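You operate a simulated robot arm through the tools that you are given. There is no shell and no other tool.

Carry out the task below with a simulated robot arm. There is one attempt and no reset: what you move stays moved.

## Task
Put things in order on the top of the worktop beside the fridge. At the end: the white hanging canister stands where the blue folded dish cloth stood; the blue folded dish cloth is on the cheese board; the crumb brush stands where the white hanging canister stood; the yellow fridge sponge is on the blue non-slip mat; whatever was shut is shut again. Leave all else as you found it, and nothing knocked over.

The check looks at the end state, three seconds after you hand in, the way a careful person would. Anything else that was tipped, shoved, dropped, spilled or broken makes it a failure. Flat cloth is picked up by pressing the open fingertips on it (5 to 10 N) and closing them slowly along it; thin cloth reads only 2 to 8 mm in the jaws.

## Robot
A 6-joint arm with a two-finger parallel gripper, fixed in place. Base frame: the origin is on the floor under the middle of its stand, x ahead of it, y to its left, z up; the work surface is at about z = 0.85. Readings come in m, rad, newtons and seconds.
With the tool pointing down near the work surface it reaches from about 0.24 to 0.64 m from the base axis. Its first joint turns from -1.152 to 1.152 rad. Payload 2.7 kg.
The tool frame sits at the grasp point between the pads (the TCP): z along the fingers, y along the line on which they close. The tips reach 0.023 m beyond it. The gripper opens to 0.094 m. The fingers are 0.038 m wide and 0.01 m thick; the gripper's body (0.054 by 0.096 m) begins 0.039 m behind the TCP.
Orientation is told as [roll, pitch, yaw] about the base's x, y, z axes, in that order, counted from this pose: with the fingers straight down and closing along the base's y, the tool's x points along the base's -x, its y along +y and its z along -z.

## Interface
- The arm moves only by the tool play_rows. Its argument "deltas" is a list of rows, each an object of numbers (a shift or turn left out is 0, a gripper value left out holds the last): "tx", "ty", "tz": the shift along the tool's x, y, z in units of 20 mm (1.0 is 20 mm); "ax", "ay", "az": the turn, a rotation vector about the tool's x, y, z in units of 5 degrees (1.0 is 5 degrees). In form: [{"tx": .., "ty": .., "tz": .., "ax": .., "ay": .., "az": ..}, ...]. A call has 1 to 20 rows; each row shifts and turns the commanded pose from where the row before left it, along the tool's axes as they then stand. "grip" is the gripper command, from -1 (shut) to 1 (fully open), values between in proportion, set as the call begins (left out, the last holds). A call with a number of a shift or a turn outside -1 to 1 is refused whole. A row lasts 0.2 s, in which the tool goes at most 0.05 m and 0.15 rad; a call with a longer step from one row to the next is refused whole, and so is a gripper value outside its range. Where a pose cannot be reached the arm comes as near as it can. A force on the tool above 40 N (or 10 N above the force at the start of the call, whichever is more), or a blocked arm, ends the call early, and 0.2 s more pass. Each finger travels about 0.045 m/s and halts on what it meets, pressing with about 37 N; the grip force reading is that of the motor and also rises with nothing between the fingers. The clock runs only during rows and for 0.2 s after the last one: add rows that do not move to give the fingers time. It gives the time, the measured TCP pose, the force on the tool (base axes), the opening and the grip force at its end, in the units of the frame above (readings bear some noise), with the torque about the TCP (base axes, N m) and any sound that the robot's microphone picked up.
- Cameras (640 x 400 px; columns grow to the right, rows downward): "scene" is fixed at [0.0811, -0.4433, 1.4038]; the picture's right is [0.65, -0.76, 0.00], its down [-0.48, -0.42, -0.77] and it looks along [0.58, 0.50, -0.64] (base axes); focal length 245 px, centre (320, 200). "wrist" rides on the gripper at [0.086, 0.016, -0.074] in the tool frame; the picture's right is [-0.18, 0.98, 0.00], its down [-0.58, -0.11, -0.81] and it looks along [-0.79, -0.15, 0.59] (tool axes); focal length 243 px, centre (320, 200). There is no depth. A picture from a camera that has moved, and an enlarged one, comes with that camera's place and axes in the base frame and with its lens. The place of the scene camera against the robot may be out by one fixed shift of up to 0.012 m in any direction.
- snapshot(camera): a new picture of that camera. The clock stands still meanwhile.
- close_up(camera, box): a new picture of the part [left, top, right, bottom] of that camera's present view, enlarged. The clock stands still meanwhile.
- job_done(): hands the job in; it is judged then, once.

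Places have to be worked out from the pictures, the camera data and where the tool is seen. Open the gripper and draw the arm clear of the work before you hand the job in, unless the task says otherwise.

The tools are called after "Request:" as name(argument=value, ...) on one line, values as JSON. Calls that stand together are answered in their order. play_rows: Moves the arm, as the interface text tells. Its arguments: {"type":"object","properties":{"deltas":{"type":"array"},"grip":{"type":"number"}},"required":["deltas"]} The other tools are called the same way: snapshot (camera) takes a picture; close_up (camera, box) takes an enlarged picture of a part of a camera's view; job_done () hands the job in.

At the start:

```text
t: 0.0
eef_pos: [0.3674, 0.1766, 1.2185]
ee_rot: [0.001, -0.001, 0.002]
contact_force: [0.2, 0.1, -0.1]
wrist_torque: [-0.02, 0.01, -0.01]
width: 0.094
grasp_force: 0.2
```

scene: 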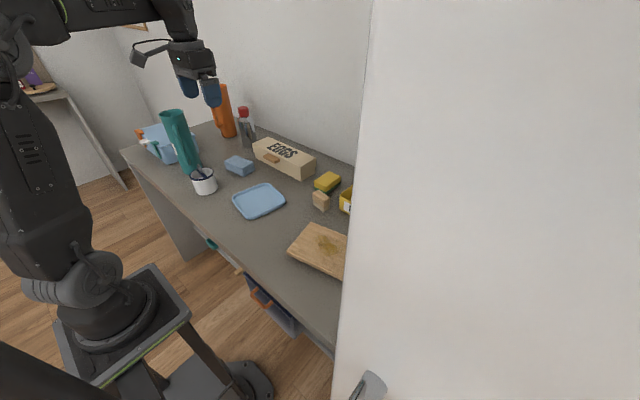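
wrist: 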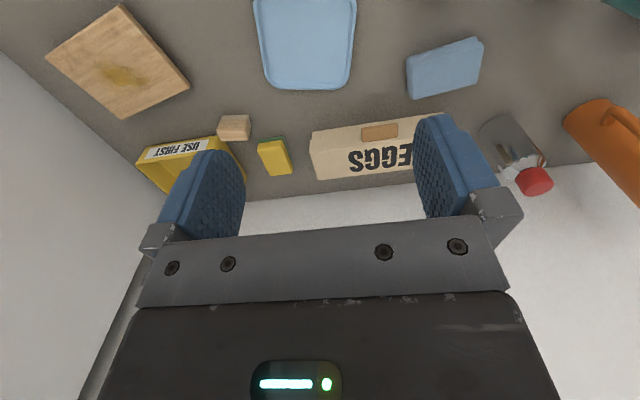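

The opening pictures show a worktop with a teal bottle, white canister, blue cloth, blue mat, cheese board, sponge and a few others. I start by looking closer from both cameras.

Request:
close_up(camera="scene", box=[110, 70, 270, 220])

Request:
close_up(camera="scene", box=[220, 120, 380, 290])

Request:
close_up(camera="scene", box=[180, 220, 400, 400])

Request:
close_up(camera="wrist", box=[30, 0, 350, 200])

Request:
close_up(camera="wrist", box=[320, 0, 640, 200])

```text
2.67 times, centred on (190, 145) of scene
camera zoom: at [0.0811, -0.4433, 1.4038], right [0.65, -0.76, 0.0], down [-0.48, -0.42, -0.77], along [0.58, 0.5, -0.64], focal length 653 px, centre (667, 347)
```

zoom: 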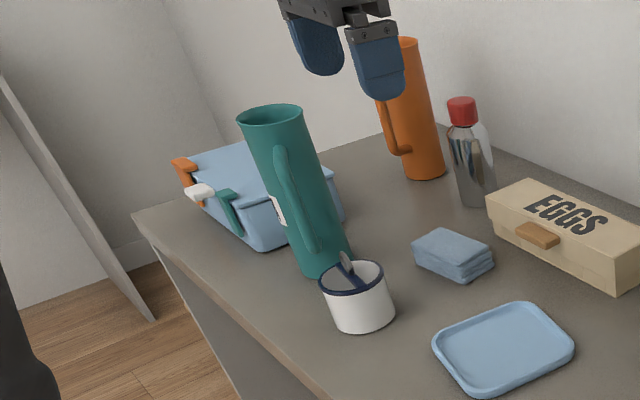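

```text
2.35 times, centred on (300, 205) of scene
camera zoom: at [0.0811, -0.4433, 1.4038], right [0.65, -0.76, 0.0], down [-0.48, -0.42, -0.77], along [0.58, 0.5, -0.64], focal length 576 px, centre (367, 188)
```

zoom: 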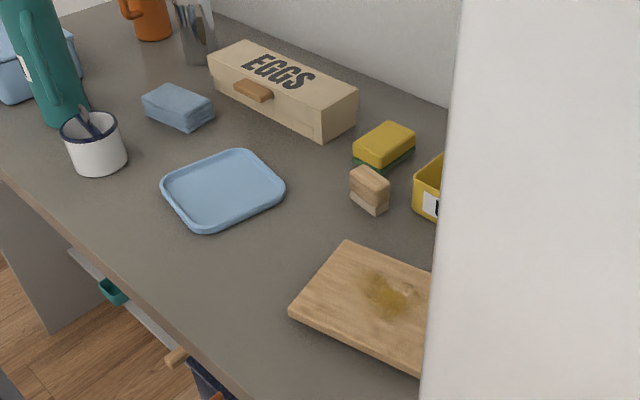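

```text
2.22 times, centred on (290, 310) of scene
camera zoom: at [0.0811, -0.4433, 1.4038], right [0.65, -0.76, 0.0], down [-0.48, -0.42, -0.77], along [0.58, 0.5, -0.64], focal length 544 px, centre (387, -44)
```

zoom: 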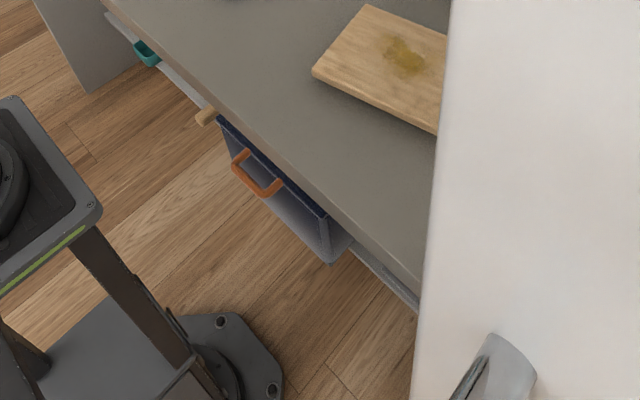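

```text
2.00 times, centred on (190, 100) of wrist
camera zoom: at [0.2801, 0.1925, 1.2927], right [0.18, 0.98, 0.0], down [0.58, -0.11, 0.81], along [0.79, -0.15, -0.59], focal length 485 px, centre (580, 400)
```

zoom: 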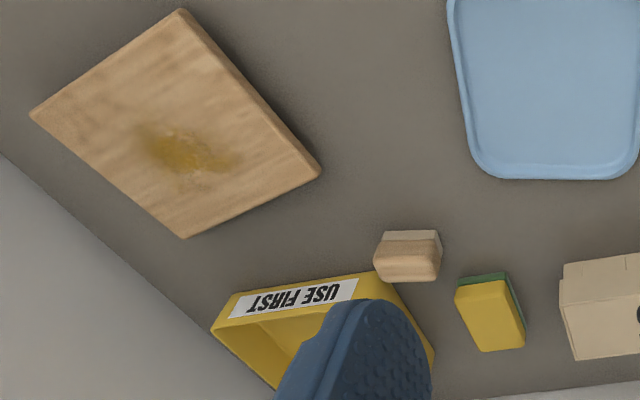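

```text
2.00 times, centred on (480, 100) of wrist
camera zoom: at [0.2801, 0.1925, 1.2927], right [0.18, 0.98, 0.0], down [0.58, -0.11, 0.81], along [0.79, -0.15, -0.59], focal length 485 px, centre (0, 400)
```

zoom: 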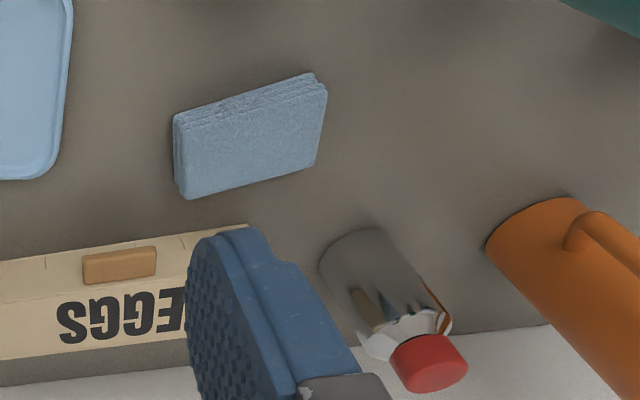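

The brown block with pale bristles should be the crumb brush, and the white cup with a navy rim the canister. I estimate the canister at about (0.36, 0.36), the cloth at (0.52, 0.36), the mat at (0.45, 0.13), the board at (0.41, -0.17), the brush at (0.55, -0.04) and the sponge at (0.645, 0.01). I move to a viewing pose high over the left side, with the tool pitched so the wrist camera looks down.

Request:
play_rows(deltas=[{"tx": 0.48, "ty": 0.88, "tz": 0.3}, {"tx": 0.48, "ty": 0.88, "tz": 0.3}, {"tx": 0.48, "ty": 0.88, "tz": 0.3}, {"tx": 0.48, "ty": 0.88, "tz": 0.3}, {"tx": 0.48, "ty": 0.88, "tz": 0.3}, {"tx": 0.48, "ty": 0.88, "tz": 0.3}, {"tx": 0.48, "ty": 0.88, "tz": 0.3}, {"ay": 1}, {"ay": 1}, {"ay": 1}, {"ay": 1}, {"ay": 1}, {"ay": 1}, {}], grip=1)

```text
t: 3.0
eef_pos: [0.2996, 0.2987, 1.1771]
ee_rot: [0.0, 0.526, 0.0]
contact_force: [0.3, -0.4, -0.5]
wrist_torque: [-0.02, 0.0, -0.02]
width: 0.0941
grasp_force: 0.1
```

The arm is at the viewing pose; I take pictures from there.

Request:
snapshot(camera="wrist")

Request:
snapshot(camera="scene")

```text
taken
camera wrist: at [0.262, 0.3156, 1.2843], right [0.16, 0.98, -0.09], down [0.91, -0.11, 0.41], along [0.39, -0.15, -0.91], focal length 243 px, centre (320, 200)
```

wrist: 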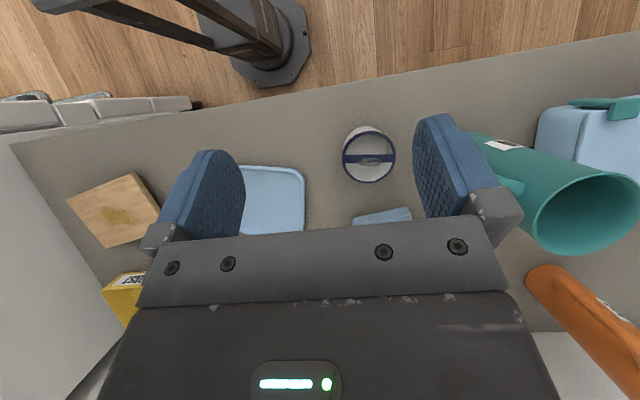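

```text
taken
```

scene: 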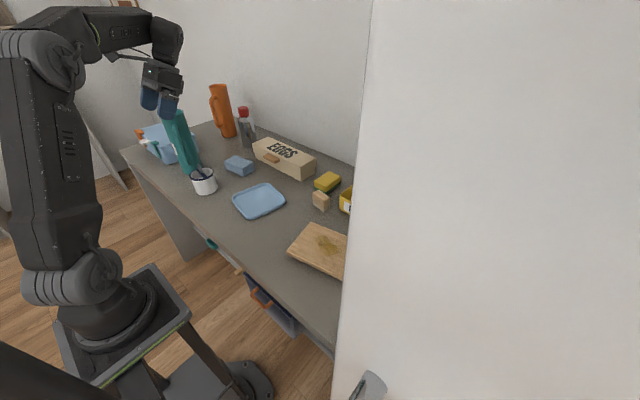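

The canister has a bar across its mouth. I zoom in on it.

Request:
close_up(camera="wrist", box=[320, 110, 420, 230])

Request:
close_up(camera="scene", box=[180, 155, 230, 200])

Request:
close_up(camera="wrist", box=[0, 90, 320, 310])

```text
3.33 times, centred on (370, 170) of wrist
camera zoom: at [0.262, 0.3156, 1.2843], right [0.16, 0.98, -0.09], down [0.91, -0.11, 0.41], along [0.39, -0.15, -0.91], focal length 809 px, centre (153, 300)
```

zoom: 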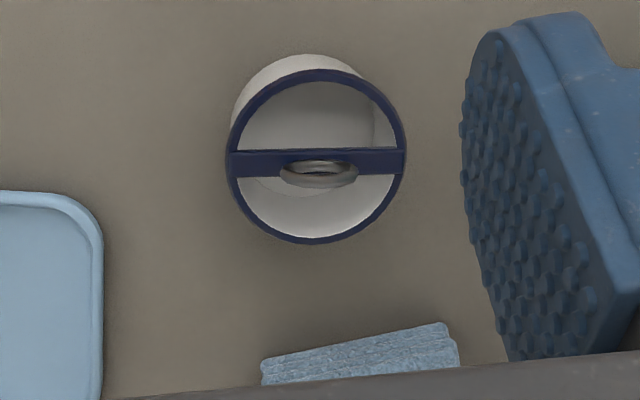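

```text
8.89 times, centred on (205, 178) of scene
camera zoom: at [0.0811, -0.4433, 1.4038], right [0.65, -0.76, 0.0], down [-0.48, -0.42, -0.77], along [0.58, 0.5, -0.64], focal length 2177 px, centre (1342, 400)
```

zoom: 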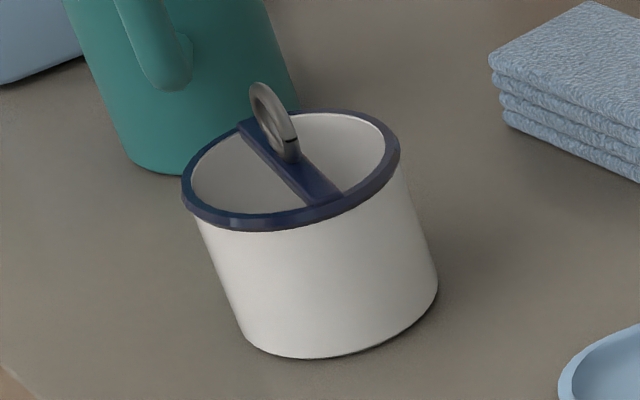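

```text
1.82 times, centred on (160, 200) of wrist
camera zoom: at [0.262, 0.3156, 1.2843], right [0.16, 0.98, -0.09], down [0.91, -0.11, 0.41], along [0.39, -0.15, -0.91], focal length 441 px, centre (611, 200)
```

zoom: 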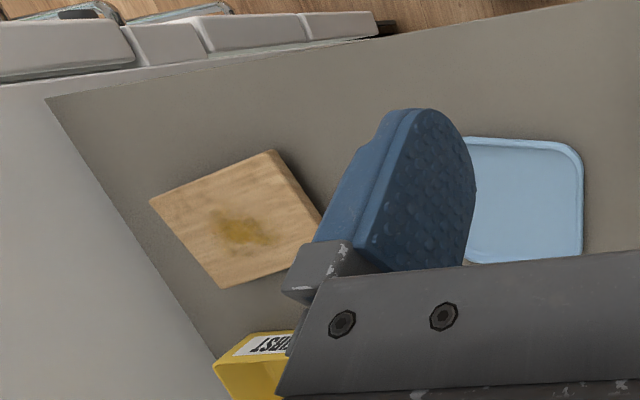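

The canister has a flat bar across the rim, running roughly along y, with an upright metal ring on it, so I can pinch it there. Rim height is about 0.918, centre about (0.357, 0.35). I now move the view over the cloth to measure it before it is moved.

Request:
play_rows(deltas=[{"tx": -0.93, "ty": 0.273, "tz": -0.03}, {"tx": -0.93, "ty": 0.273, "tz": -0.03}, {"tx": -0.93, "ty": 0.273, "tz": -0.03}, {"tx": -0.93, "ty": 0.273, "tz": -0.03}, {"tx": -0.93, "ty": 0.273, "tz": -0.03}, {"tx": -0.93, "ty": 0.273, "tz": -0.03}, {"tx": -0.93, "ty": 0.273, "tz": -0.03}, {"tx": -0.93, "ty": 0.273, "tz": -0.03}, {"tx": -0.93, "ty": 0.273, "tz": -0.03}, {"tx": -0.93, "ty": 0.273, "tz": -0.03}, {"tx": -0.93, "ty": 0.273, "tz": -0.03}, {}])

Request:
snapshot(camera="wrist")

```text
t: 5.6
eef_pos: [0.4338, 0.3317, 1.0497]
ee_rot: [0.002, 0.522, 0.001]
contact_force: [0.2, -0.5, 0.2]
wrist_torque: [0.03, 0.0, 0.01]
width: 0.0941
grasp_force: 0.1
out of reach, approached as far as the arm can: row 6, 7, 8, 9, 10, 11
```

```text
taken
camera wrist: at [0.395, 0.3492, 1.1569], right [0.16, 0.98, -0.09], down [0.91, -0.11, 0.41], along [0.39, -0.15, -0.91], focal length 243 px, centre (320, 200)
```

wrist: 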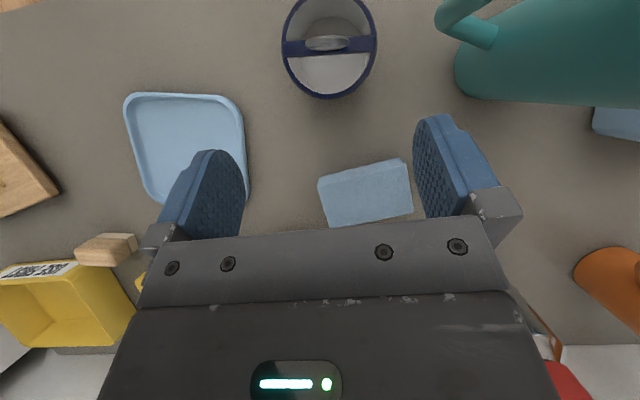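

The pitched pose hit a reach limit, but the view is good. I enlarge the cloth, the canister and the mat/brush from here.

Request:
close_up(camera="wrist", box=[270, 130, 430, 235])

Request:
close_up(camera="wrist", box=[250, 0, 410, 105])

Request:
close_up(camera="wrist", box=[0, 80, 260, 260])

```text
3.81 times, centred on (350, 182) of wrist
camera zoom: at [0.395, 0.3492, 1.1569], right [0.16, 0.98, -0.09], down [0.91, -0.11, 0.41], along [0.39, -0.15, -0.91], focal length 924 px, centre (206, 267)
```

zoom: 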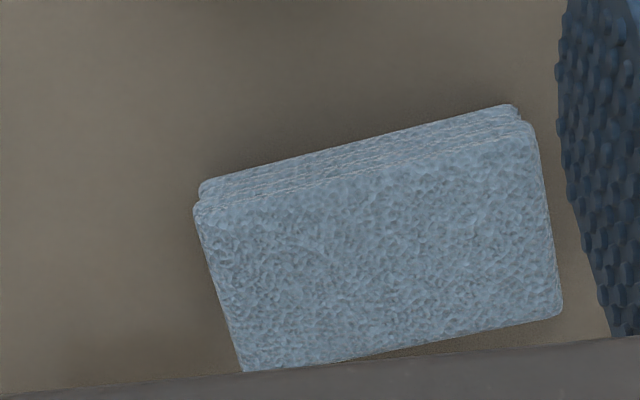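

```text
3.81 times, centred on (330, 52) of wrist
camera zoom: at [0.395, 0.3492, 1.1569], right [0.16, 0.98, -0.09], down [0.91, -0.11, 0.41], along [0.39, -0.15, -0.91], focal length 924 px, centre (282, 762)
```

zoom: 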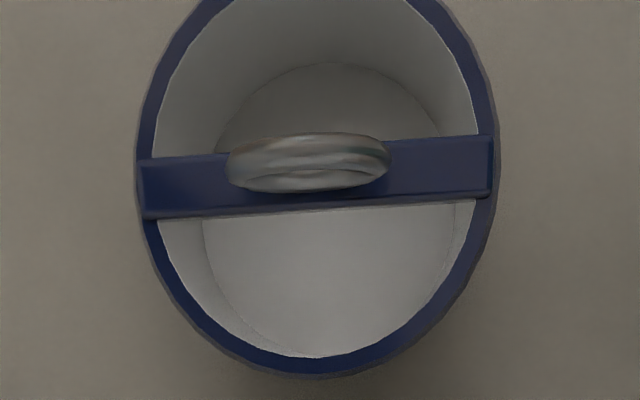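

```text
2.22 times, centred on (130, 170) of wrist
camera zoom: at [0.395, 0.3492, 1.1569], right [0.16, 0.98, -0.09], down [0.91, -0.11, 0.41], along [0.39, -0.15, -0.91], focal length 539 px, centre (742, 267)
```

zoom: 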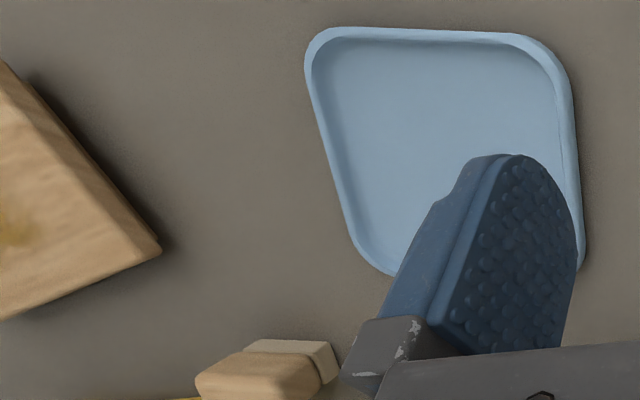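

From two views the cloth's top centre comes to (0.520, 0.361), about 0.108 x 0.065 x 0.023 m, turned about +7°. The canister bar centre is at (0.3585, 0.341, 0.919) and the mat centre at (0.436, 0.141). I set the tool upright again and start turning it so the jaws close across the short side of the cloth.

Request:
play_rows(deltas=[{"ay": -1}, {"ay": -1}, {"ay": -1}, {"ay": -1}, {"ay": -1}, {"ay": -1}, {"az": -1}, {"az": -1}, {"az": -1}, {"az": -1}, {"az": -1}, {"az": -1}, {"az": -1}, {"az": -1}, {"az": -1}, {"az": -1}, {}])

```text
t: 9.2
eef_pos: [0.4335, 0.3344, 1.0514]
ee_rot: [0.0, 0.0, 0.874]
contact_force: [-0.3, -0.1, 0.3]
wrist_torque: [-0.02, 0.01, 0.03]
width: 0.0939
grasp_force: 0.0
```

The tool is upright at yaw 50°. I turn on to 97° and move over the cloth, stopping at z = 0.98.

Request:
play_rows(deltas=[{"az": -1}, {"az": -1}, {"az": -1}, {"az": -1}, {"az": -1}, {"az": -1}, {"az": -1}, {"az": -1}, {"az": -1}, {"az": -0.38}, {"tx": -0.158, "ty": -0.891, "tz": 0.714}, {"tx": -0.158, "ty": -0.891, "tz": 0.714}, {"tx": -0.158, "ty": -0.891, "tz": 0.714}, {"tx": -0.158, "ty": -0.891, "tz": 0.714}, {"tx": -0.158, "ty": -0.891, "tz": 0.714}, {}, {}])

Request:
snapshot(camera="wrist")

Request:
snapshot(camera="scene")

```text
t: 12.8
eef_pos: [0.5195, 0.3587, 0.9793]
ee_rot: [0.001, 0.001, 1.691]
contact_force: [-1.1, 0.3, 0.4]
wrist_torque: [-0.04, 0.02, 0.03]
width: 0.0941
grasp_force: 0.1
```

```text
taken
camera wrist: at [0.5129, 0.2712, 1.0529], right [-1.0, 0.07, 0.0], down [0.04, 0.59, 0.81], along [0.05, 0.8, -0.59], focal length 243 px, centre (320, 200)
```

wrist: 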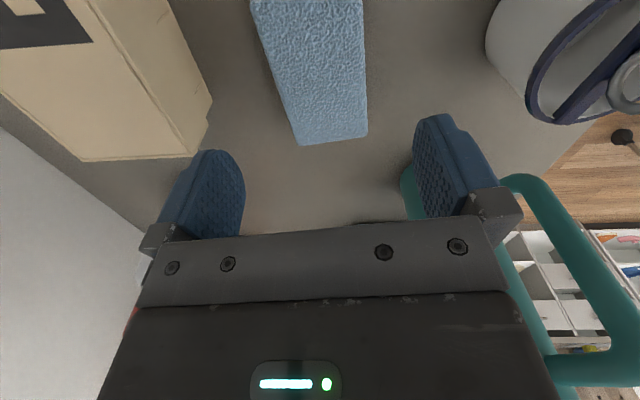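

```text
taken
```

scene: 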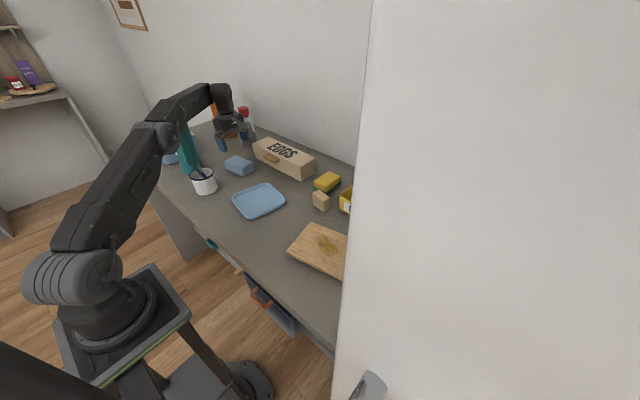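

The jaws are above the cloth. I zoom in to check the alignment before descending.

Request:
close_up(camera="wrist", box=[230, 0, 390, 160])

```text
2.50 times, centred on (310, 80) of wrist
camera zoom: at [0.5129, 0.2712, 1.0529], right [-1.0, 0.07, 0.0], down [0.04, 0.59, 0.81], along [0.05, 0.8, -0.59], focal length 606 px, centre (345, 500)
```

zoom: 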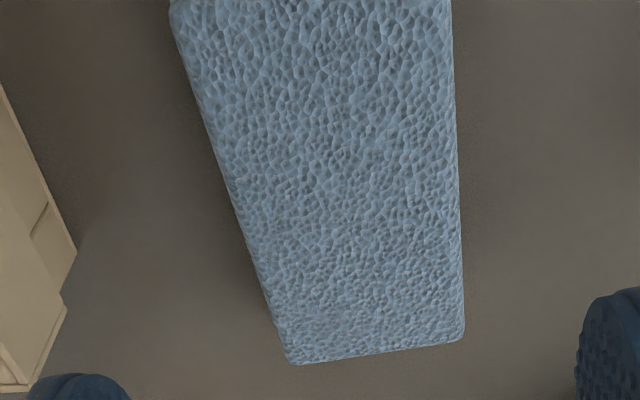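

The cloth's centre refines to (0.5185, 0.363) at yaw 97°, so the jaws are well aligned. I descend until the tips are just above the worktop.

Request:
play_rows(deltas=[{"tx": -0.2, "tz": 1}, {"tz": 1}, {"tz": 1}, {"tz": 1}, {"tz": 0.6}, {"tz": 0.3}, {"tz": 0.2}, {}])

```text
t: 14.6
eef_pos: [0.5203, 0.3639, 0.8768]
ee_rot: [0.001, 0.001, 1.693]
contact_force: [0.6, 0.5, 0.2]
wrist_torque: [0.0, 0.02, 0.0]
width: 0.0939
grasp_force: 0.0
```

Tips are about 4 mm over the worktop and clear of everything. I close the jaws moderately onto the cloth's sides.

Request:
play_rows(deltas=[{}, {}, {}, {}, {}], grip=0.2)

Request:
snapshot(camera="wrist")

```text
t: 15.8
eef_pos: [0.5199, 0.3638, 0.877]
ee_rot: [0.0, 0.001, 1.69]
contact_force: [0.1, -1.0, -0.3]
wrist_torque: [-0.06, -0.05, 0.02]
width: 0.0655
grasp_force: 36.9
```

```text
taken
camera wrist: at [0.513, 0.2763, 0.9505], right [-1.0, 0.07, 0.0], down [0.04, 0.59, 0.81], along [0.05, 0.8, -0.59], focal length 243 px, centre (320, 200)
```

wrist: 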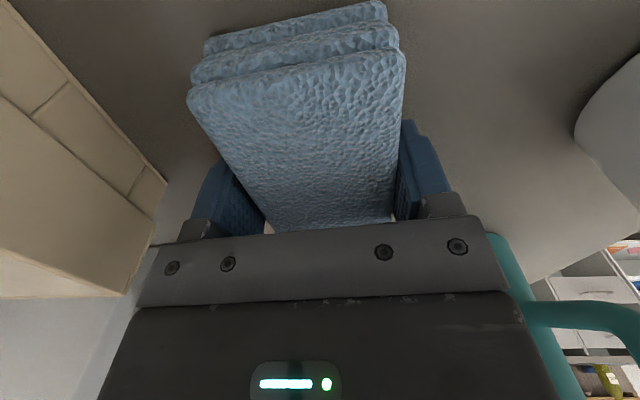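

The cloth is held firmly: 65.5 mm width, 37 N. I lift it straight up and carry it toward the cheese board.

Request:
play_rows(deltas=[{"tz": -0.5}, {"tz": -1}, {"tz": -1}, {"tz": -1}, {"tz": -1}, {"tz": -1}, {"tz": -1}, {}])

Request:
snapshot(camera="scene")

```text
t: 17.6
eef_pos: [0.5171, 0.3628, 1.0066]
ee_rot: [0.0, -0.001, 1.691]
contact_force: [-1.1, -0.5, -0.8]
wrist_torque: [0.02, 0.02, 0.0]
width: 0.0653
grasp_force: 37.7
out of reach, approached as far as the arm can: row 7
```

```text
taken
```

scene: 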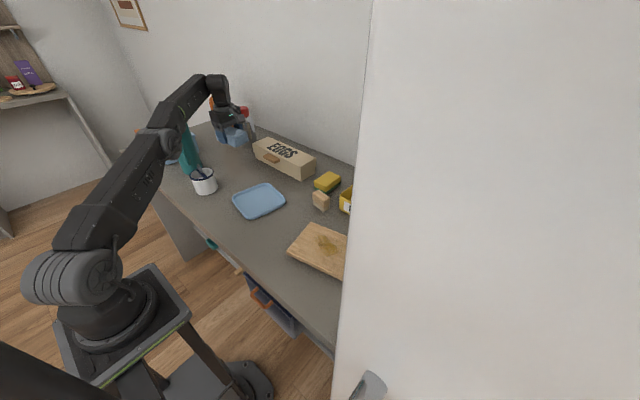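

The cloth is lifted clear. I carry it across at z ≈ 1.0 toward the board centre, about (0.419, -0.181).

Request:
play_rows(deltas=[{"tx": 0.6, "ty": 0.3}, {"tx": 0.978, "ty": 0.301}, {"tx": 0.978, "ty": 0.301}, {"tx": 0.978, "ty": 0.301}, {"tx": 0.978, "ty": 0.301}, {"tx": 0.978, "ty": 0.301}, {"tx": 0.978, "ty": 0.301}, {"tx": 0.978, "ty": 0.301}, {"tx": 0.978, "ty": 0.301}, {"tx": 0.978, "ty": 0.301}, {"tx": 0.978, "ty": 0.301}, {"tx": 0.978, "ty": 0.301}, {"tx": 0.978, "ty": 0.301}, {"tx": 0.978, "ty": 0.301}, {"tx": 0.978, "ty": 0.301}, {"tx": 0.978, "ty": 0.301}, {"tx": 0.978, "ty": 0.301}, {"tx": 0.978, "ty": 0.301}, {"tx": 0.978, "ty": 0.301}, {}])

Request:
snapshot(camera="scene")

Request:
snapshot(camera="wrist")

```text
t: 21.8
eef_pos: [0.4468, -0.0156, 1.0055]
ee_rot: [0.001, 0.0, 1.691]
contact_force: [-0.3, 0.3, -0.1]
wrist_torque: [0.01, -0.01, 0.0]
width: 0.0652
grasp_force: 37.1
```

```text
taken
```

scene: 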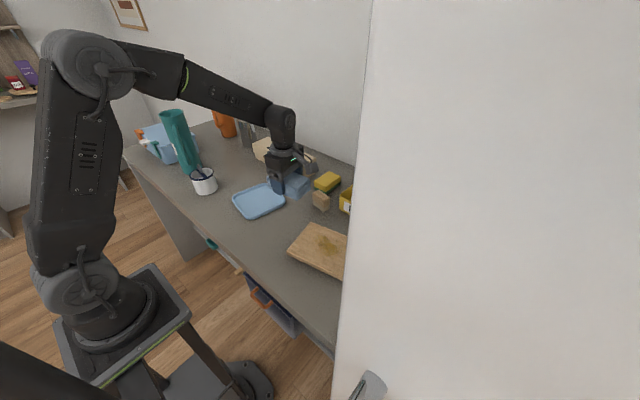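

```text
taken
camera wrist: at [0.441, -0.1018, 1.0799], right [-1.0, 0.06, 0.0], down [0.04, 0.59, 0.81], along [0.05, 0.8, -0.59], focal length 243 px, centre (320, 200)
```

wrist: 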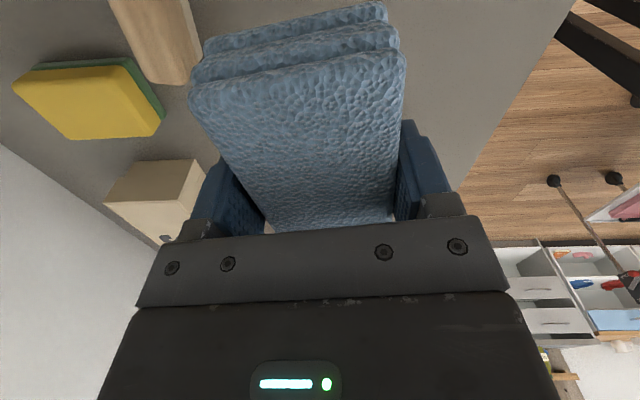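

All steady, and this view also shows sponge and brush well. I continue to above the board and trim the yaw to match it; the fridge side at y ≈ -0.365 stays about 10 cm from the camera.

Request:
play_rows(deltas=[{"tx": 0.894, "ty": 0.263}, {"tx": 0.894, "ty": 0.263}, {"tx": 0.894, "ty": 0.263}, {"tx": 0.894, "ty": 0.263}, {"tx": 0.894, "ty": 0.263}, {"tx": 0.894, "ty": 0.263}, {"tx": 0.894, "ty": 0.263}, {"tx": 0.894, "ty": 0.263}, {"tx": 0.894, "ty": 0.263}, {"az": -0.86}, {}])

Request:
snapshot(camera="scene")

Request:
snapshot(camera="wrist")

```text
t: 24.2
eef_pos: [0.4195, -0.1805, 1.007]
ee_rot: [-0.001, -0.001, 1.765]
contact_force: [-0.1, 1.4, -1.1]
wrist_torque: [0.03, -0.03, -0.01]
width: 0.0655
grasp_force: 36.4
```

```text
taken
```

scene: 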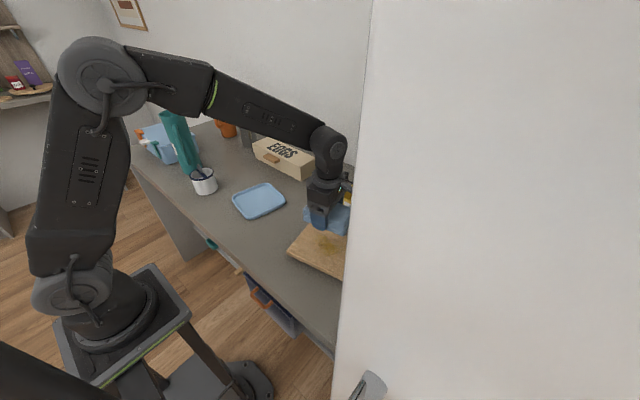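

```text
taken
camera wrist: at [0.4204, -0.2673, 1.0803], right [-1.0, -0.01, 0.0], down [-0.01, 0.59, 0.81], along [-0.01, 0.81, -0.59], focal length 243 px, centre (320, 200)
```

wrist: 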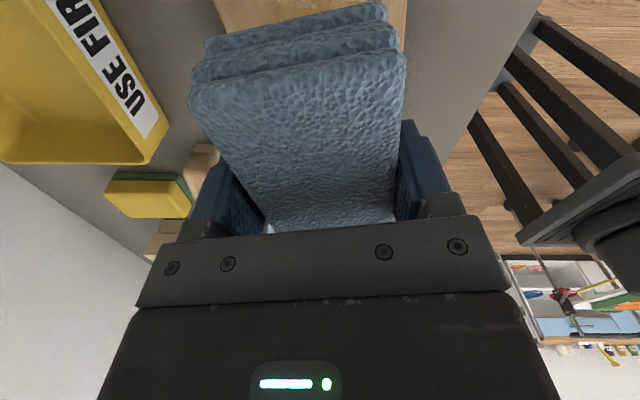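

Well placed above the board, clear of the yellow bin (front at x ≈ 0.59). I lower to just above the board.

Request:
play_rows(deltas=[{"tz": 1}, {"tz": 1}, {"tz": 1}, {"tz": 1}, {"tz": 0.8}, {"tz": 0.3}, {}])

Request:
close_up(camera="scene", box=[270, 160, 370, 290])

```text
t: 25.8
eef_pos: [0.4189, -0.1794, 0.9049]
ee_rot: [-0.002, 0.002, 1.766]
contact_force: [-3.2, 3.4, 14.0]
wrist_torque: [0.27, 0.29, -0.01]
width: 0.0656
grasp_force: 37.3
```

```text
3.08 times, centred on (320, 225) of scene
camera zoom: at [0.0809, -0.4432, 1.4038], right [0.65, -0.76, 0.0], down [-0.48, -0.42, -0.77], along [0.58, 0.5, -0.64], focal length 754 px, centre (320, 123)
```

zoom: 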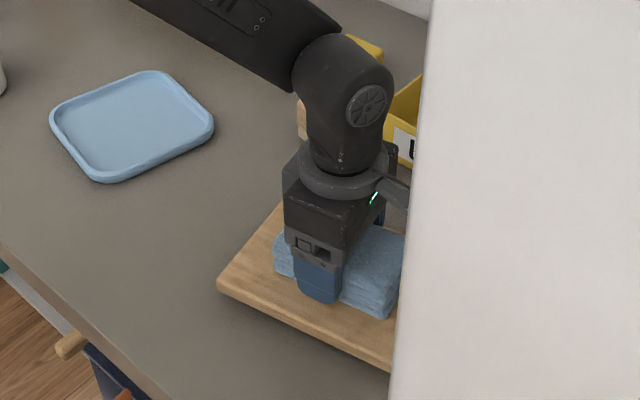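

The cloth has touched down on the board (14 N, upward). I ease off 1 mm and open the jaws.

Request:
play_rows(deltas=[{"tz": -0.08}, {}])

Request:
play_rows(deltas=[{}, {}, {}, {}], grip=1)

```text
t: 26.4
eef_pos: [0.4183, -0.1797, 0.906]
ee_rot: [0.0, 0.0, 1.765]
contact_force: [-0.1, 1.0, -1.4]
wrist_torque: [-0.02, 0.04, -0.04]
width: 0.0653
grasp_force: 36.8
```

```text
t: 27.4
eef_pos: [0.4188, -0.1792, 0.9051]
ee_rot: [0.0, 0.002, 1.766]
contact_force: [0.8, 0.2, 0.5]
wrist_torque: [0.0, 0.0, 0.04]
width: 0.094
grasp_force: 0.0
```

The jaws are open and unloaded. I rise straight up and look at the result.

Request:
play_rows(deltas=[{"tz": -0.5}, {"tz": -1}, {"tz": -1}, {"tz": -1}, {"tz": -1}, {"tz": -1}, {}])

Request:
snapshot(camera="wrist")

Request:
close_up(camera="scene", box=[270, 160, 370, 290])

```text
t: 29.0
eef_pos: [0.4175, -0.1796, 1.0162]
ee_rot: [-0.001, -0.001, 1.766]
contact_force: [-0.1, -0.1, -0.3]
wrist_torque: [0.01, 0.01, 0.01]
width: 0.0939
grasp_force: 0.1
```

```text
taken
camera wrist: at [0.4195, -0.2674, 1.0899], right [-1.0, -0.01, 0.0], down [-0.01, 0.59, 0.81], along [-0.01, 0.81, -0.59], focal length 243 px, centre (320, 200)
```

wrist: 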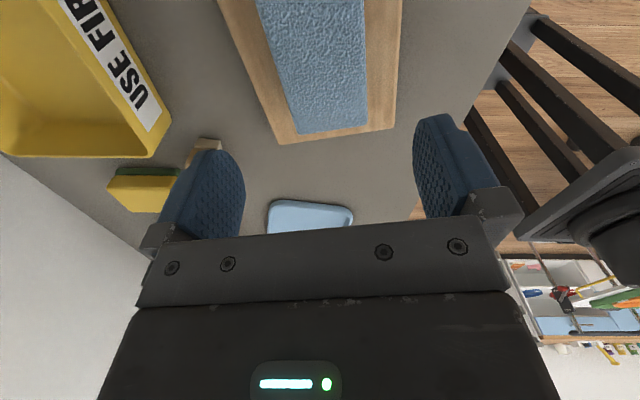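

```text
3.08 times, centred on (320, 225) of scene
camera zoom: at [0.0811, -0.4433, 1.4038], right [0.65, -0.76, 0.0], down [-0.48, -0.42, -0.77], along [0.58, 0.5, -0.64], focal length 754 px, centre (320, 123)
```

zoom: 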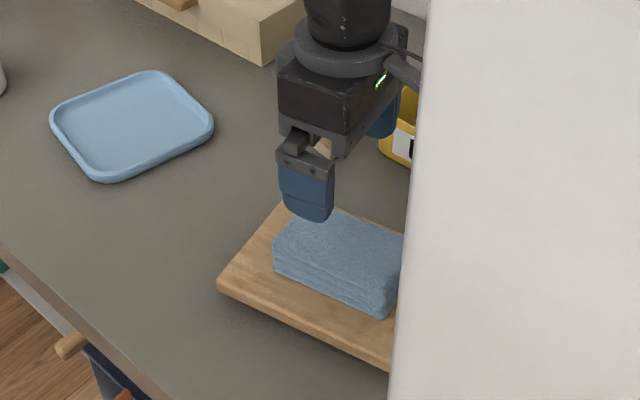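

The cloth lies on the board and the board hasn't moved. Next the canister: I turn the jaws to yaw 83° (across the bar and ring), set the opening to about 30 mm, and travel over at z ≈ 1.02.

Request:
play_rows(deltas=[{"az": 1, "tz": -0.2}, {"az": 1, "tz": -0.2}, {"az": 1}, {"az": 0.64}, {"tx": -0.9775, "ty": 0.244}, {"tx": -0.9775, "ty": 0.244}, {"tx": -0.9775, "ty": 0.244}, {"tx": -0.9775, "ty": 0.244}, {"tx": -0.9775, "ty": 0.244}, {"tx": -0.9775, "ty": 0.244}, {"tx": -0.9775, "ty": 0.244}, {"tx": -0.9775, "ty": 0.244}, {"tx": -0.9775, "ty": 0.244}, {"tx": -0.9775, "ty": 0.244}, {"tx": -0.9775, "ty": 0.244}, {"tx": -0.9775, "ty": 0.244}, {"tx": -0.9775, "ty": 0.244}, {"tx": -0.9775, "ty": 0.244}, {"tx": -0.9775, "ty": 0.244}, {}], grip=-0.3)

Request:
snapshot(camera="wrist")

```text
t: 33.2
eef_pos: [0.3823, 0.1213, 1.0247]
ee_rot: [0.0, 0.001, 1.449]
contact_force: [0.0, 0.1, 1.1]
wrist_torque: [0.0, -0.03, -0.01]
width: 0.0328
grasp_force: 0.1
```

```text
taken
camera wrist: at [0.3553, 0.0376, 1.0978], right [-0.95, 0.3, 0.0], down [0.18, 0.56, 0.81], along [0.24, 0.77, -0.59], focal length 243 px, centre (320, 200)
```

wrist: 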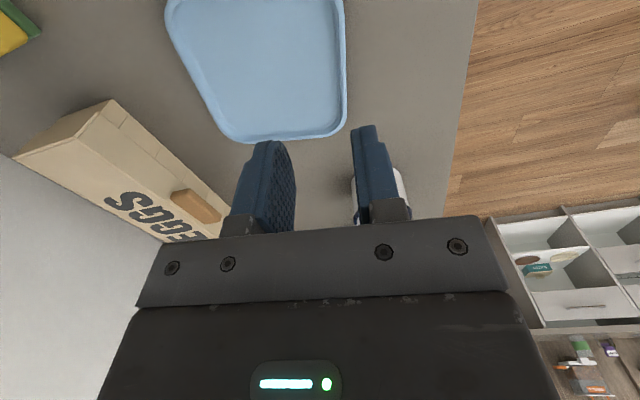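

Travelling fine. I continue to a point about 6 cm short of the canister and look again.

Request:
play_rows(deltas=[{"tx": -0.966, "ty": 0.269}, {"tx": -0.966, "ty": 0.269}, {"tx": -0.966, "ty": 0.269}, {"tx": -0.966, "ty": 0.269}, {"tx": -0.966, "ty": 0.269}, {"tx": -0.966, "ty": 0.269}, {"tx": -0.966, "ty": 0.269}, {"tx": -0.966, "ty": 0.269}, {}, {}])

Request:
snapshot(camera="wrist")

Request:
snapshot(camera="scene")

```text
t: 35.4
eef_pos: [0.3587, 0.2802, 1.0246]
ee_rot: [0.001, -0.001, 1.449]
contact_force: [0.3, -0.3, 0.2]
wrist_torque: [-0.04, -0.01, -0.03]
width: 0.0329
grasp_force: 0.0
```

```text
taken
camera wrist: at [0.3317, 0.1972, 1.0988], right [-0.95, 0.3, 0.0], down [0.18, 0.56, 0.81], along [0.24, 0.77, -0.59], focal length 243 px, centre (320, 200)
```

wrist: 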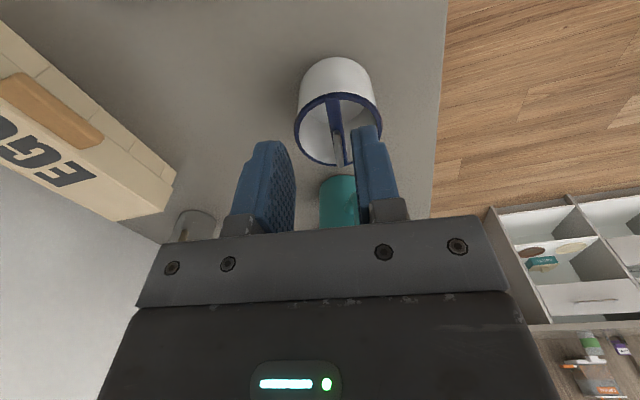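

```text
taken
```

scene: 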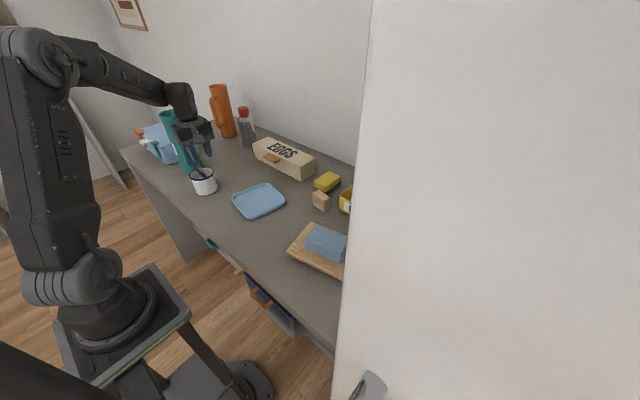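

Good view of the canister; I zoom to refine ring and bar position.

Request:
close_up(camera="wrist", box=[280, 45, 400, 175])

Request:
close_up(camera="scene", box=[150, 80, 260, 210])

```text
3.08 times, centred on (340, 110) of wrist
camera zoom: at [0.3317, 0.1972, 1.0988], right [-0.95, 0.3, 0.0], down [0.18, 0.56, 0.81], along [0.24, 0.77, -0.59], focal length 746 px, centre (258, 477)
```

zoom: 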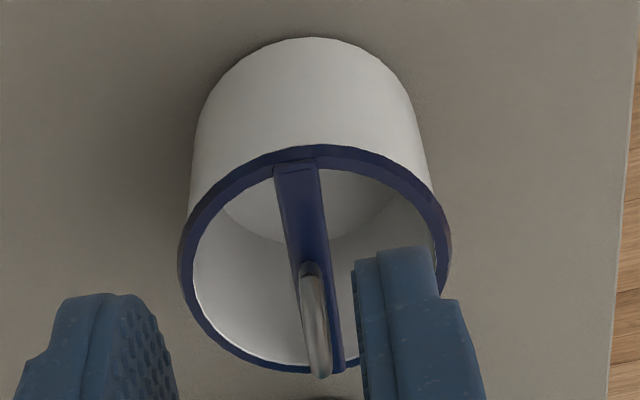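

```text
3.08 times, centred on (205, 145) of scene
camera zoom: at [0.0811, -0.4433, 1.4038], right [0.65, -0.76, 0.0], down [-0.48, -0.42, -0.77], along [0.58, 0.5, -0.64], focal length 754 px, centre (674, 369)
```

zoom: 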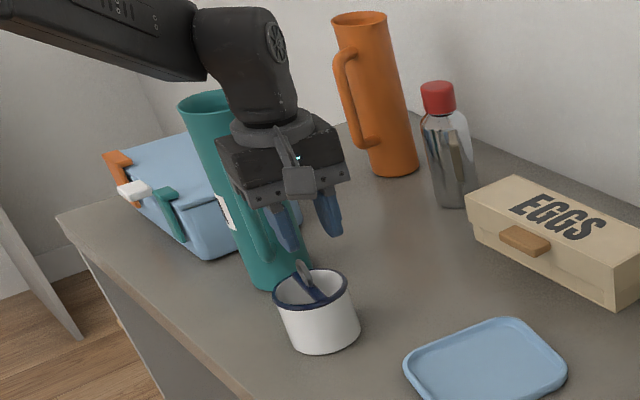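

Both views agree: bar centre (0.358, 0.340), bar turned about 5–7°. I move over it and part-way down, keeping the tips above the ring, then check.

Request:
play_rows(deltas=[{"tx": -0.755, "ty": 0.0925}, {"tx": -0.755, "ty": 0.0925}, {"tx": -0.755, "ty": 0.0925}, {"tx": -0.755, "ty": 0.0925}, {"tz": 1}, {"tz": 0.8}, {}])

Request:
snapshot(camera="wrist")

Request:
close_up(camera="scene", box=[150, 80, 260, 210])

```text
t: 37.0
eef_pos: [0.3573, 0.3404, 0.9879]
ee_rot: [0.0, 0.0, 1.448]
contact_force: [0.7, 0.1, 0.2]
wrist_torque: [-0.02, -0.01, 0.02]
width: 0.0325
grasp_force: 0.0
```

```text
taken
camera wrist: at [0.3303, 0.2571, 1.0625], right [-0.95, 0.3, 0.0], down [0.18, 0.56, 0.81], along [0.24, 0.77, -0.59], focal length 243 px, centre (320, 200)
```

wrist: 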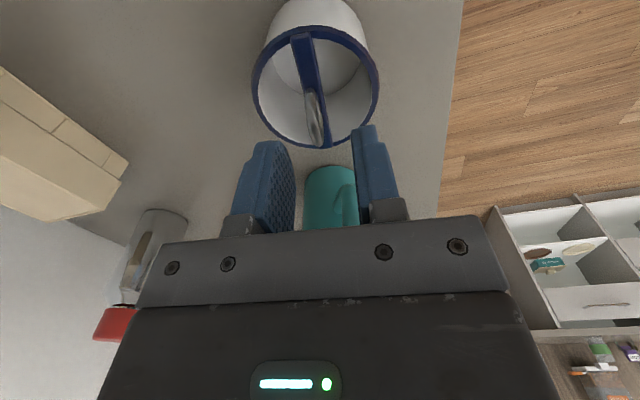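

```text
3.08 times, centred on (205, 145) of scene
camera zoom: at [0.0811, -0.4433, 1.4038], right [0.65, -0.76, 0.0], down [-0.48, -0.42, -0.77], along [0.58, 0.5, -0.64], focal length 754 px, centre (674, 369)
```

zoom: 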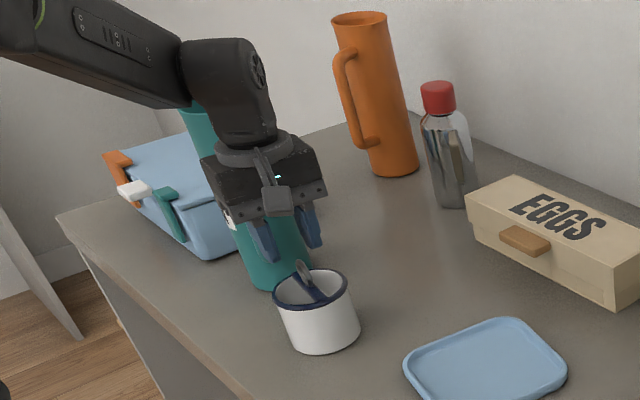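

I zoom on the ring relative to the finger gap.

Request:
close_up(camera="wrist", box=[240, 20, 400, 200])

```text
2.22 times, centred on (320, 110) of wrist
camera zoom: at [0.3303, 0.2571, 1.0625], right [-0.95, 0.3, 0.0], down [0.18, 0.56, 0.81], along [0.24, 0.77, -0.59], focal length 539 px, centre (320, 400)
```

zoom: 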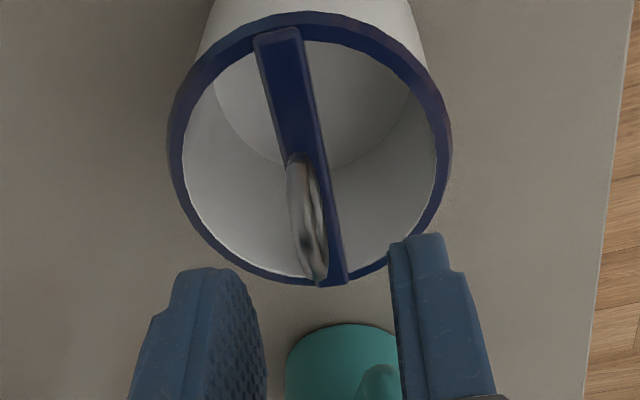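

The ring sits in the middle of the gap, within about 1 mm. I descend to TCP z ≈ 0.946, so the pads straddle the ring with the tips just above the bar.

Request:
play_rows(deltas=[{"tz": 0.8, "ty": -0.05}, {"tz": 0.8}, {"tz": 0.5}, {}])

Request:
close_up(camera="scene", box=[165, 125, 235, 205])

Request:
snapshot(camera="wrist")

```text
t: 38.0
eef_pos: [0.3581, 0.3414, 0.9463]
ee_rot: [0.0, -0.001, 1.449]
contact_force: [-0.7, -0.4, 0.0]
wrist_torque: [0.0, 0.01, 0.01]
width: 0.0327
grasp_force: 0.2
```

```text
5.00 times, centred on (200, 165) of scene
camera zoom: at [0.0811, -0.4433, 1.4038], right [0.65, -0.76, 0.0], down [-0.48, -0.42, -0.77], along [0.58, 0.5, -0.64], focal length 1225 px, centre (920, 375)
```

zoom: 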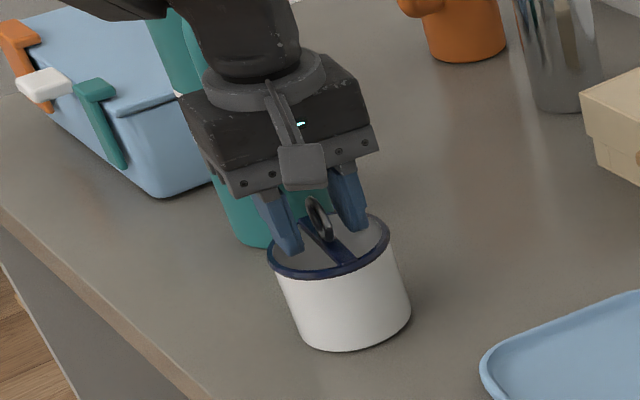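

```text
taken
camera wrist: at [0.3315, 0.2563, 1.0202], right [-0.95, 0.3, 0.0], down [0.18, 0.56, 0.81], along [0.24, 0.77, -0.59], focal length 243 px, centre (320, 200)
```

wrist: 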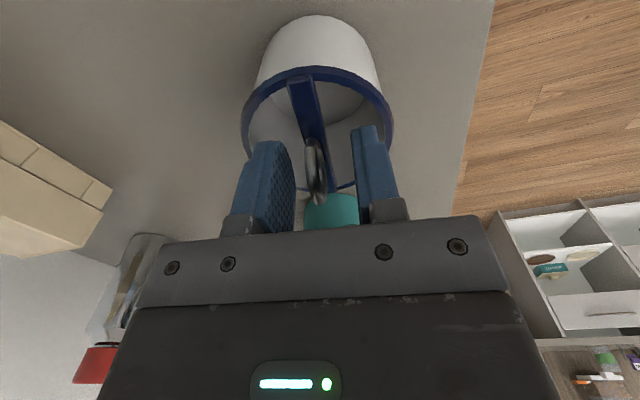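

The ring stands between the pads and nothing is touched. I close the jaws on it.

Request:
play_rows(deltas=[{}, {}, {}, {}, {}], grip=-1)

Request:
snapshot(camera="wrist")

```text
t: 39.2
eef_pos: [0.359, 0.3395, 0.9468]
ee_rot: [0.001, 0.0, 1.449]
contact_force: [0.5, 0.0, -0.1]
wrist_torque: [0.0, 0.06, 0.01]
width: 0.0058
grasp_force: 36.9
```

```text
taken
camera wrist: at [0.3315, 0.2564, 1.0205], right [-0.95, 0.3, 0.0], down [0.18, 0.56, 0.81], along [0.24, 0.77, -0.59], focal length 243 px, centre (320, 200)
```

wrist: 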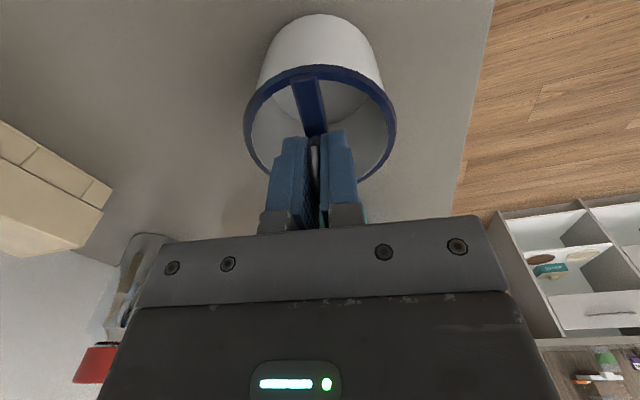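

Held on the ring: 5.8 mm, 37 N. I lift it gently a few centimetres.

Request:
play_rows(deltas=[{"tz": -0.3}, {"tz": -0.5}, {"tz": -0.7}, {"tz": -0.7}, {}])

Request:
snapshot(camera="wrist")

Request:
close_up(camera="scene", box=[165, 125, 235, 205])

```text
t: 40.4
eef_pos: [0.3595, 0.3414, 0.9915]
ee_rot: [0.001, 0.0, 1.449]
contact_force: [0.9, -0.1, -1.2]
wrist_torque: [-0.01, -0.01, 0.03]
width: 0.006
grasp_force: 37.3
```

```text
taken
camera wrist: at [0.3313, 0.2569, 1.0649], right [-0.95, 0.3, 0.0], down [0.18, 0.56, 0.81], along [0.24, 0.77, -0.59], focal length 243 px, centre (320, 200)
```

wrist: 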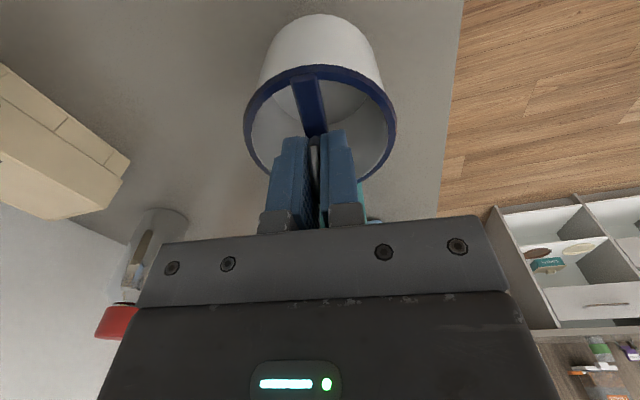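

```text
5.00 times, centred on (200, 165) of scene
camera zoom: at [0.0811, -0.4433, 1.4038], right [0.65, -0.76, 0.0], down [-0.48, -0.42, -0.77], along [0.58, 0.5, -0.64], focal length 1225 px, centre (920, 375)
```

zoom: 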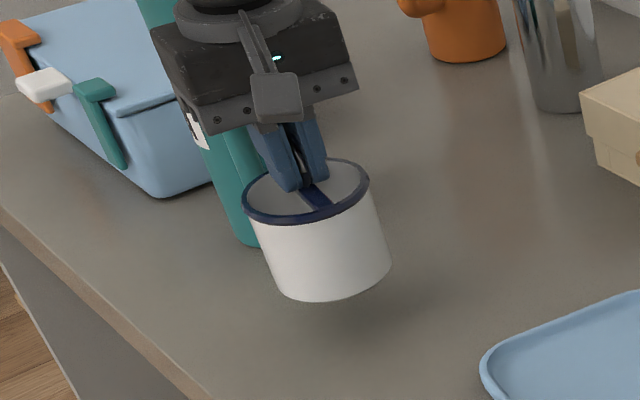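

The canister hangs level in the grip. I carry it to where the cloth was, (0.5185, 0.363).

Request:
play_rows(deltas=[{"tx": -0.1, "ty": -0.4}, {"tx": -0.2, "ty": -0.7}, {"tx": -0.21, "ty": -0.8}, {"tx": -0.22, "ty": -0.8}, {"tx": -0.22, "ty": -0.8}, {"tx": -0.22, "ty": -0.8}, {"tx": -0.22, "ty": -0.8}, {"tx": -0.22, "ty": -0.8}, {"tx": -0.22, "ty": -0.8}, {"tx": -0.19, "ty": -0.7}, {"tx": -0.1, "ty": -0.37}, {}, {}])

Request:
snapshot(camera="wrist")

Request:
close_up(camera="scene", box=[185, 95, 285, 215])

```text
t: 43.2
eef_pos: [0.5194, 0.3616, 0.9898]
ee_rot: [0.001, 0.0, 1.448]
contact_force: [0.6, -0.4, -0.5]
wrist_torque: [0.0, 0.01, 0.03]
width: 0.0059
grasp_force: 37.4
```

```text
taken
camera wrist: at [0.4928, 0.2785, 1.0634], right [-0.95, 0.3, 0.0], down [0.18, 0.56, 0.81], along [0.24, 0.77, -0.59], focal length 243 px, centre (320, 200)
```

wrist: 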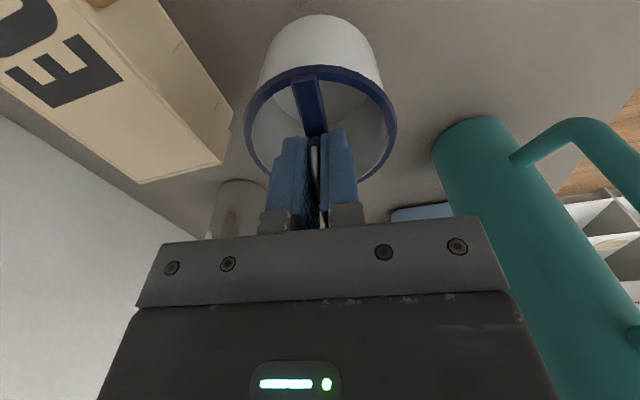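

```text
3.33 times, centred on (235, 155) of scene
camera zoom: at [0.0811, -0.4433, 1.4038], right [0.65, -0.76, 0.0], down [-0.48, -0.42, -0.77], along [0.58, 0.5, -0.64], focal length 816 px, centre (603, 350)
```

zoom: 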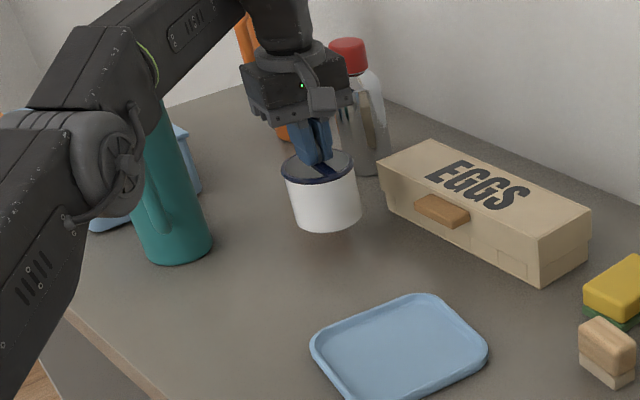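

At (0.519, 0.362), clear of the egg box and bottle. I lower gently to the height it was gripped at (0.947).

Request:
play_rows(deltas=[{"tz": 0.6}, {"tz": 0.6}, {"tz": 0.5}, {"tz": 0.25}, {"tz": 0.1}, {"tz": 0.05}, {}, {}])

```text
t: 45.0
eef_pos: [0.5193, 0.3619, 0.9484]
ee_rot: [0.001, 0.002, 1.449]
contact_force: [0.2, -0.3, 0.5]
wrist_torque: [0.01, -0.01, 0.02]
width: 0.0058
grasp_force: 36.3
```

Not quite touching yet. I lower by another 1–2 mm.

Request:
play_rows(deltas=[{"tz": 0.08}, {}])

```text
t: 45.6
eef_pos: [0.5184, 0.3636, 0.9472]
ee_rot: [-0.001, 0.001, 1.449]
contact_force: [0.1, 0.0, 1.5]
wrist_torque: [-0.06, 0.1, 0.05]
width: 0.0059
grasp_force: 36.6
```

The force just starts to rise. One more half-millimetre.

Request:
play_rows(deltas=[{"tz": 0.04}, {}])

Request:
close_up(camera="scene", box=[205, 105, 275, 185])

```text
t: 46.2
eef_pos: [0.5189, 0.3647, 0.9467]
ee_rot: [-0.001, 0.0, 1.449]
contact_force: [-3.1, -1.0, 8.3]
wrist_torque: [-0.18, 0.23, -0.03]
width: 0.0059
grasp_force: 36.9
```

```text
5.00 times, centred on (240, 145) of scene
camera zoom: at [0.0809, -0.4435, 1.4037], right [0.65, -0.76, 0.0], down [-0.48, -0.42, -0.77], along [0.58, 0.5, -0.64], focal length 1225 px, centre (720, 475)
```

zoom: 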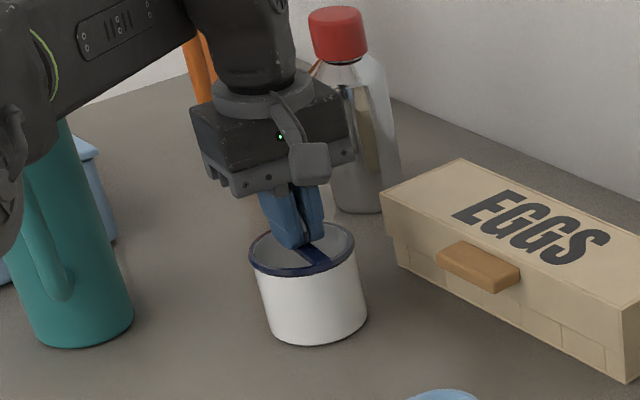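

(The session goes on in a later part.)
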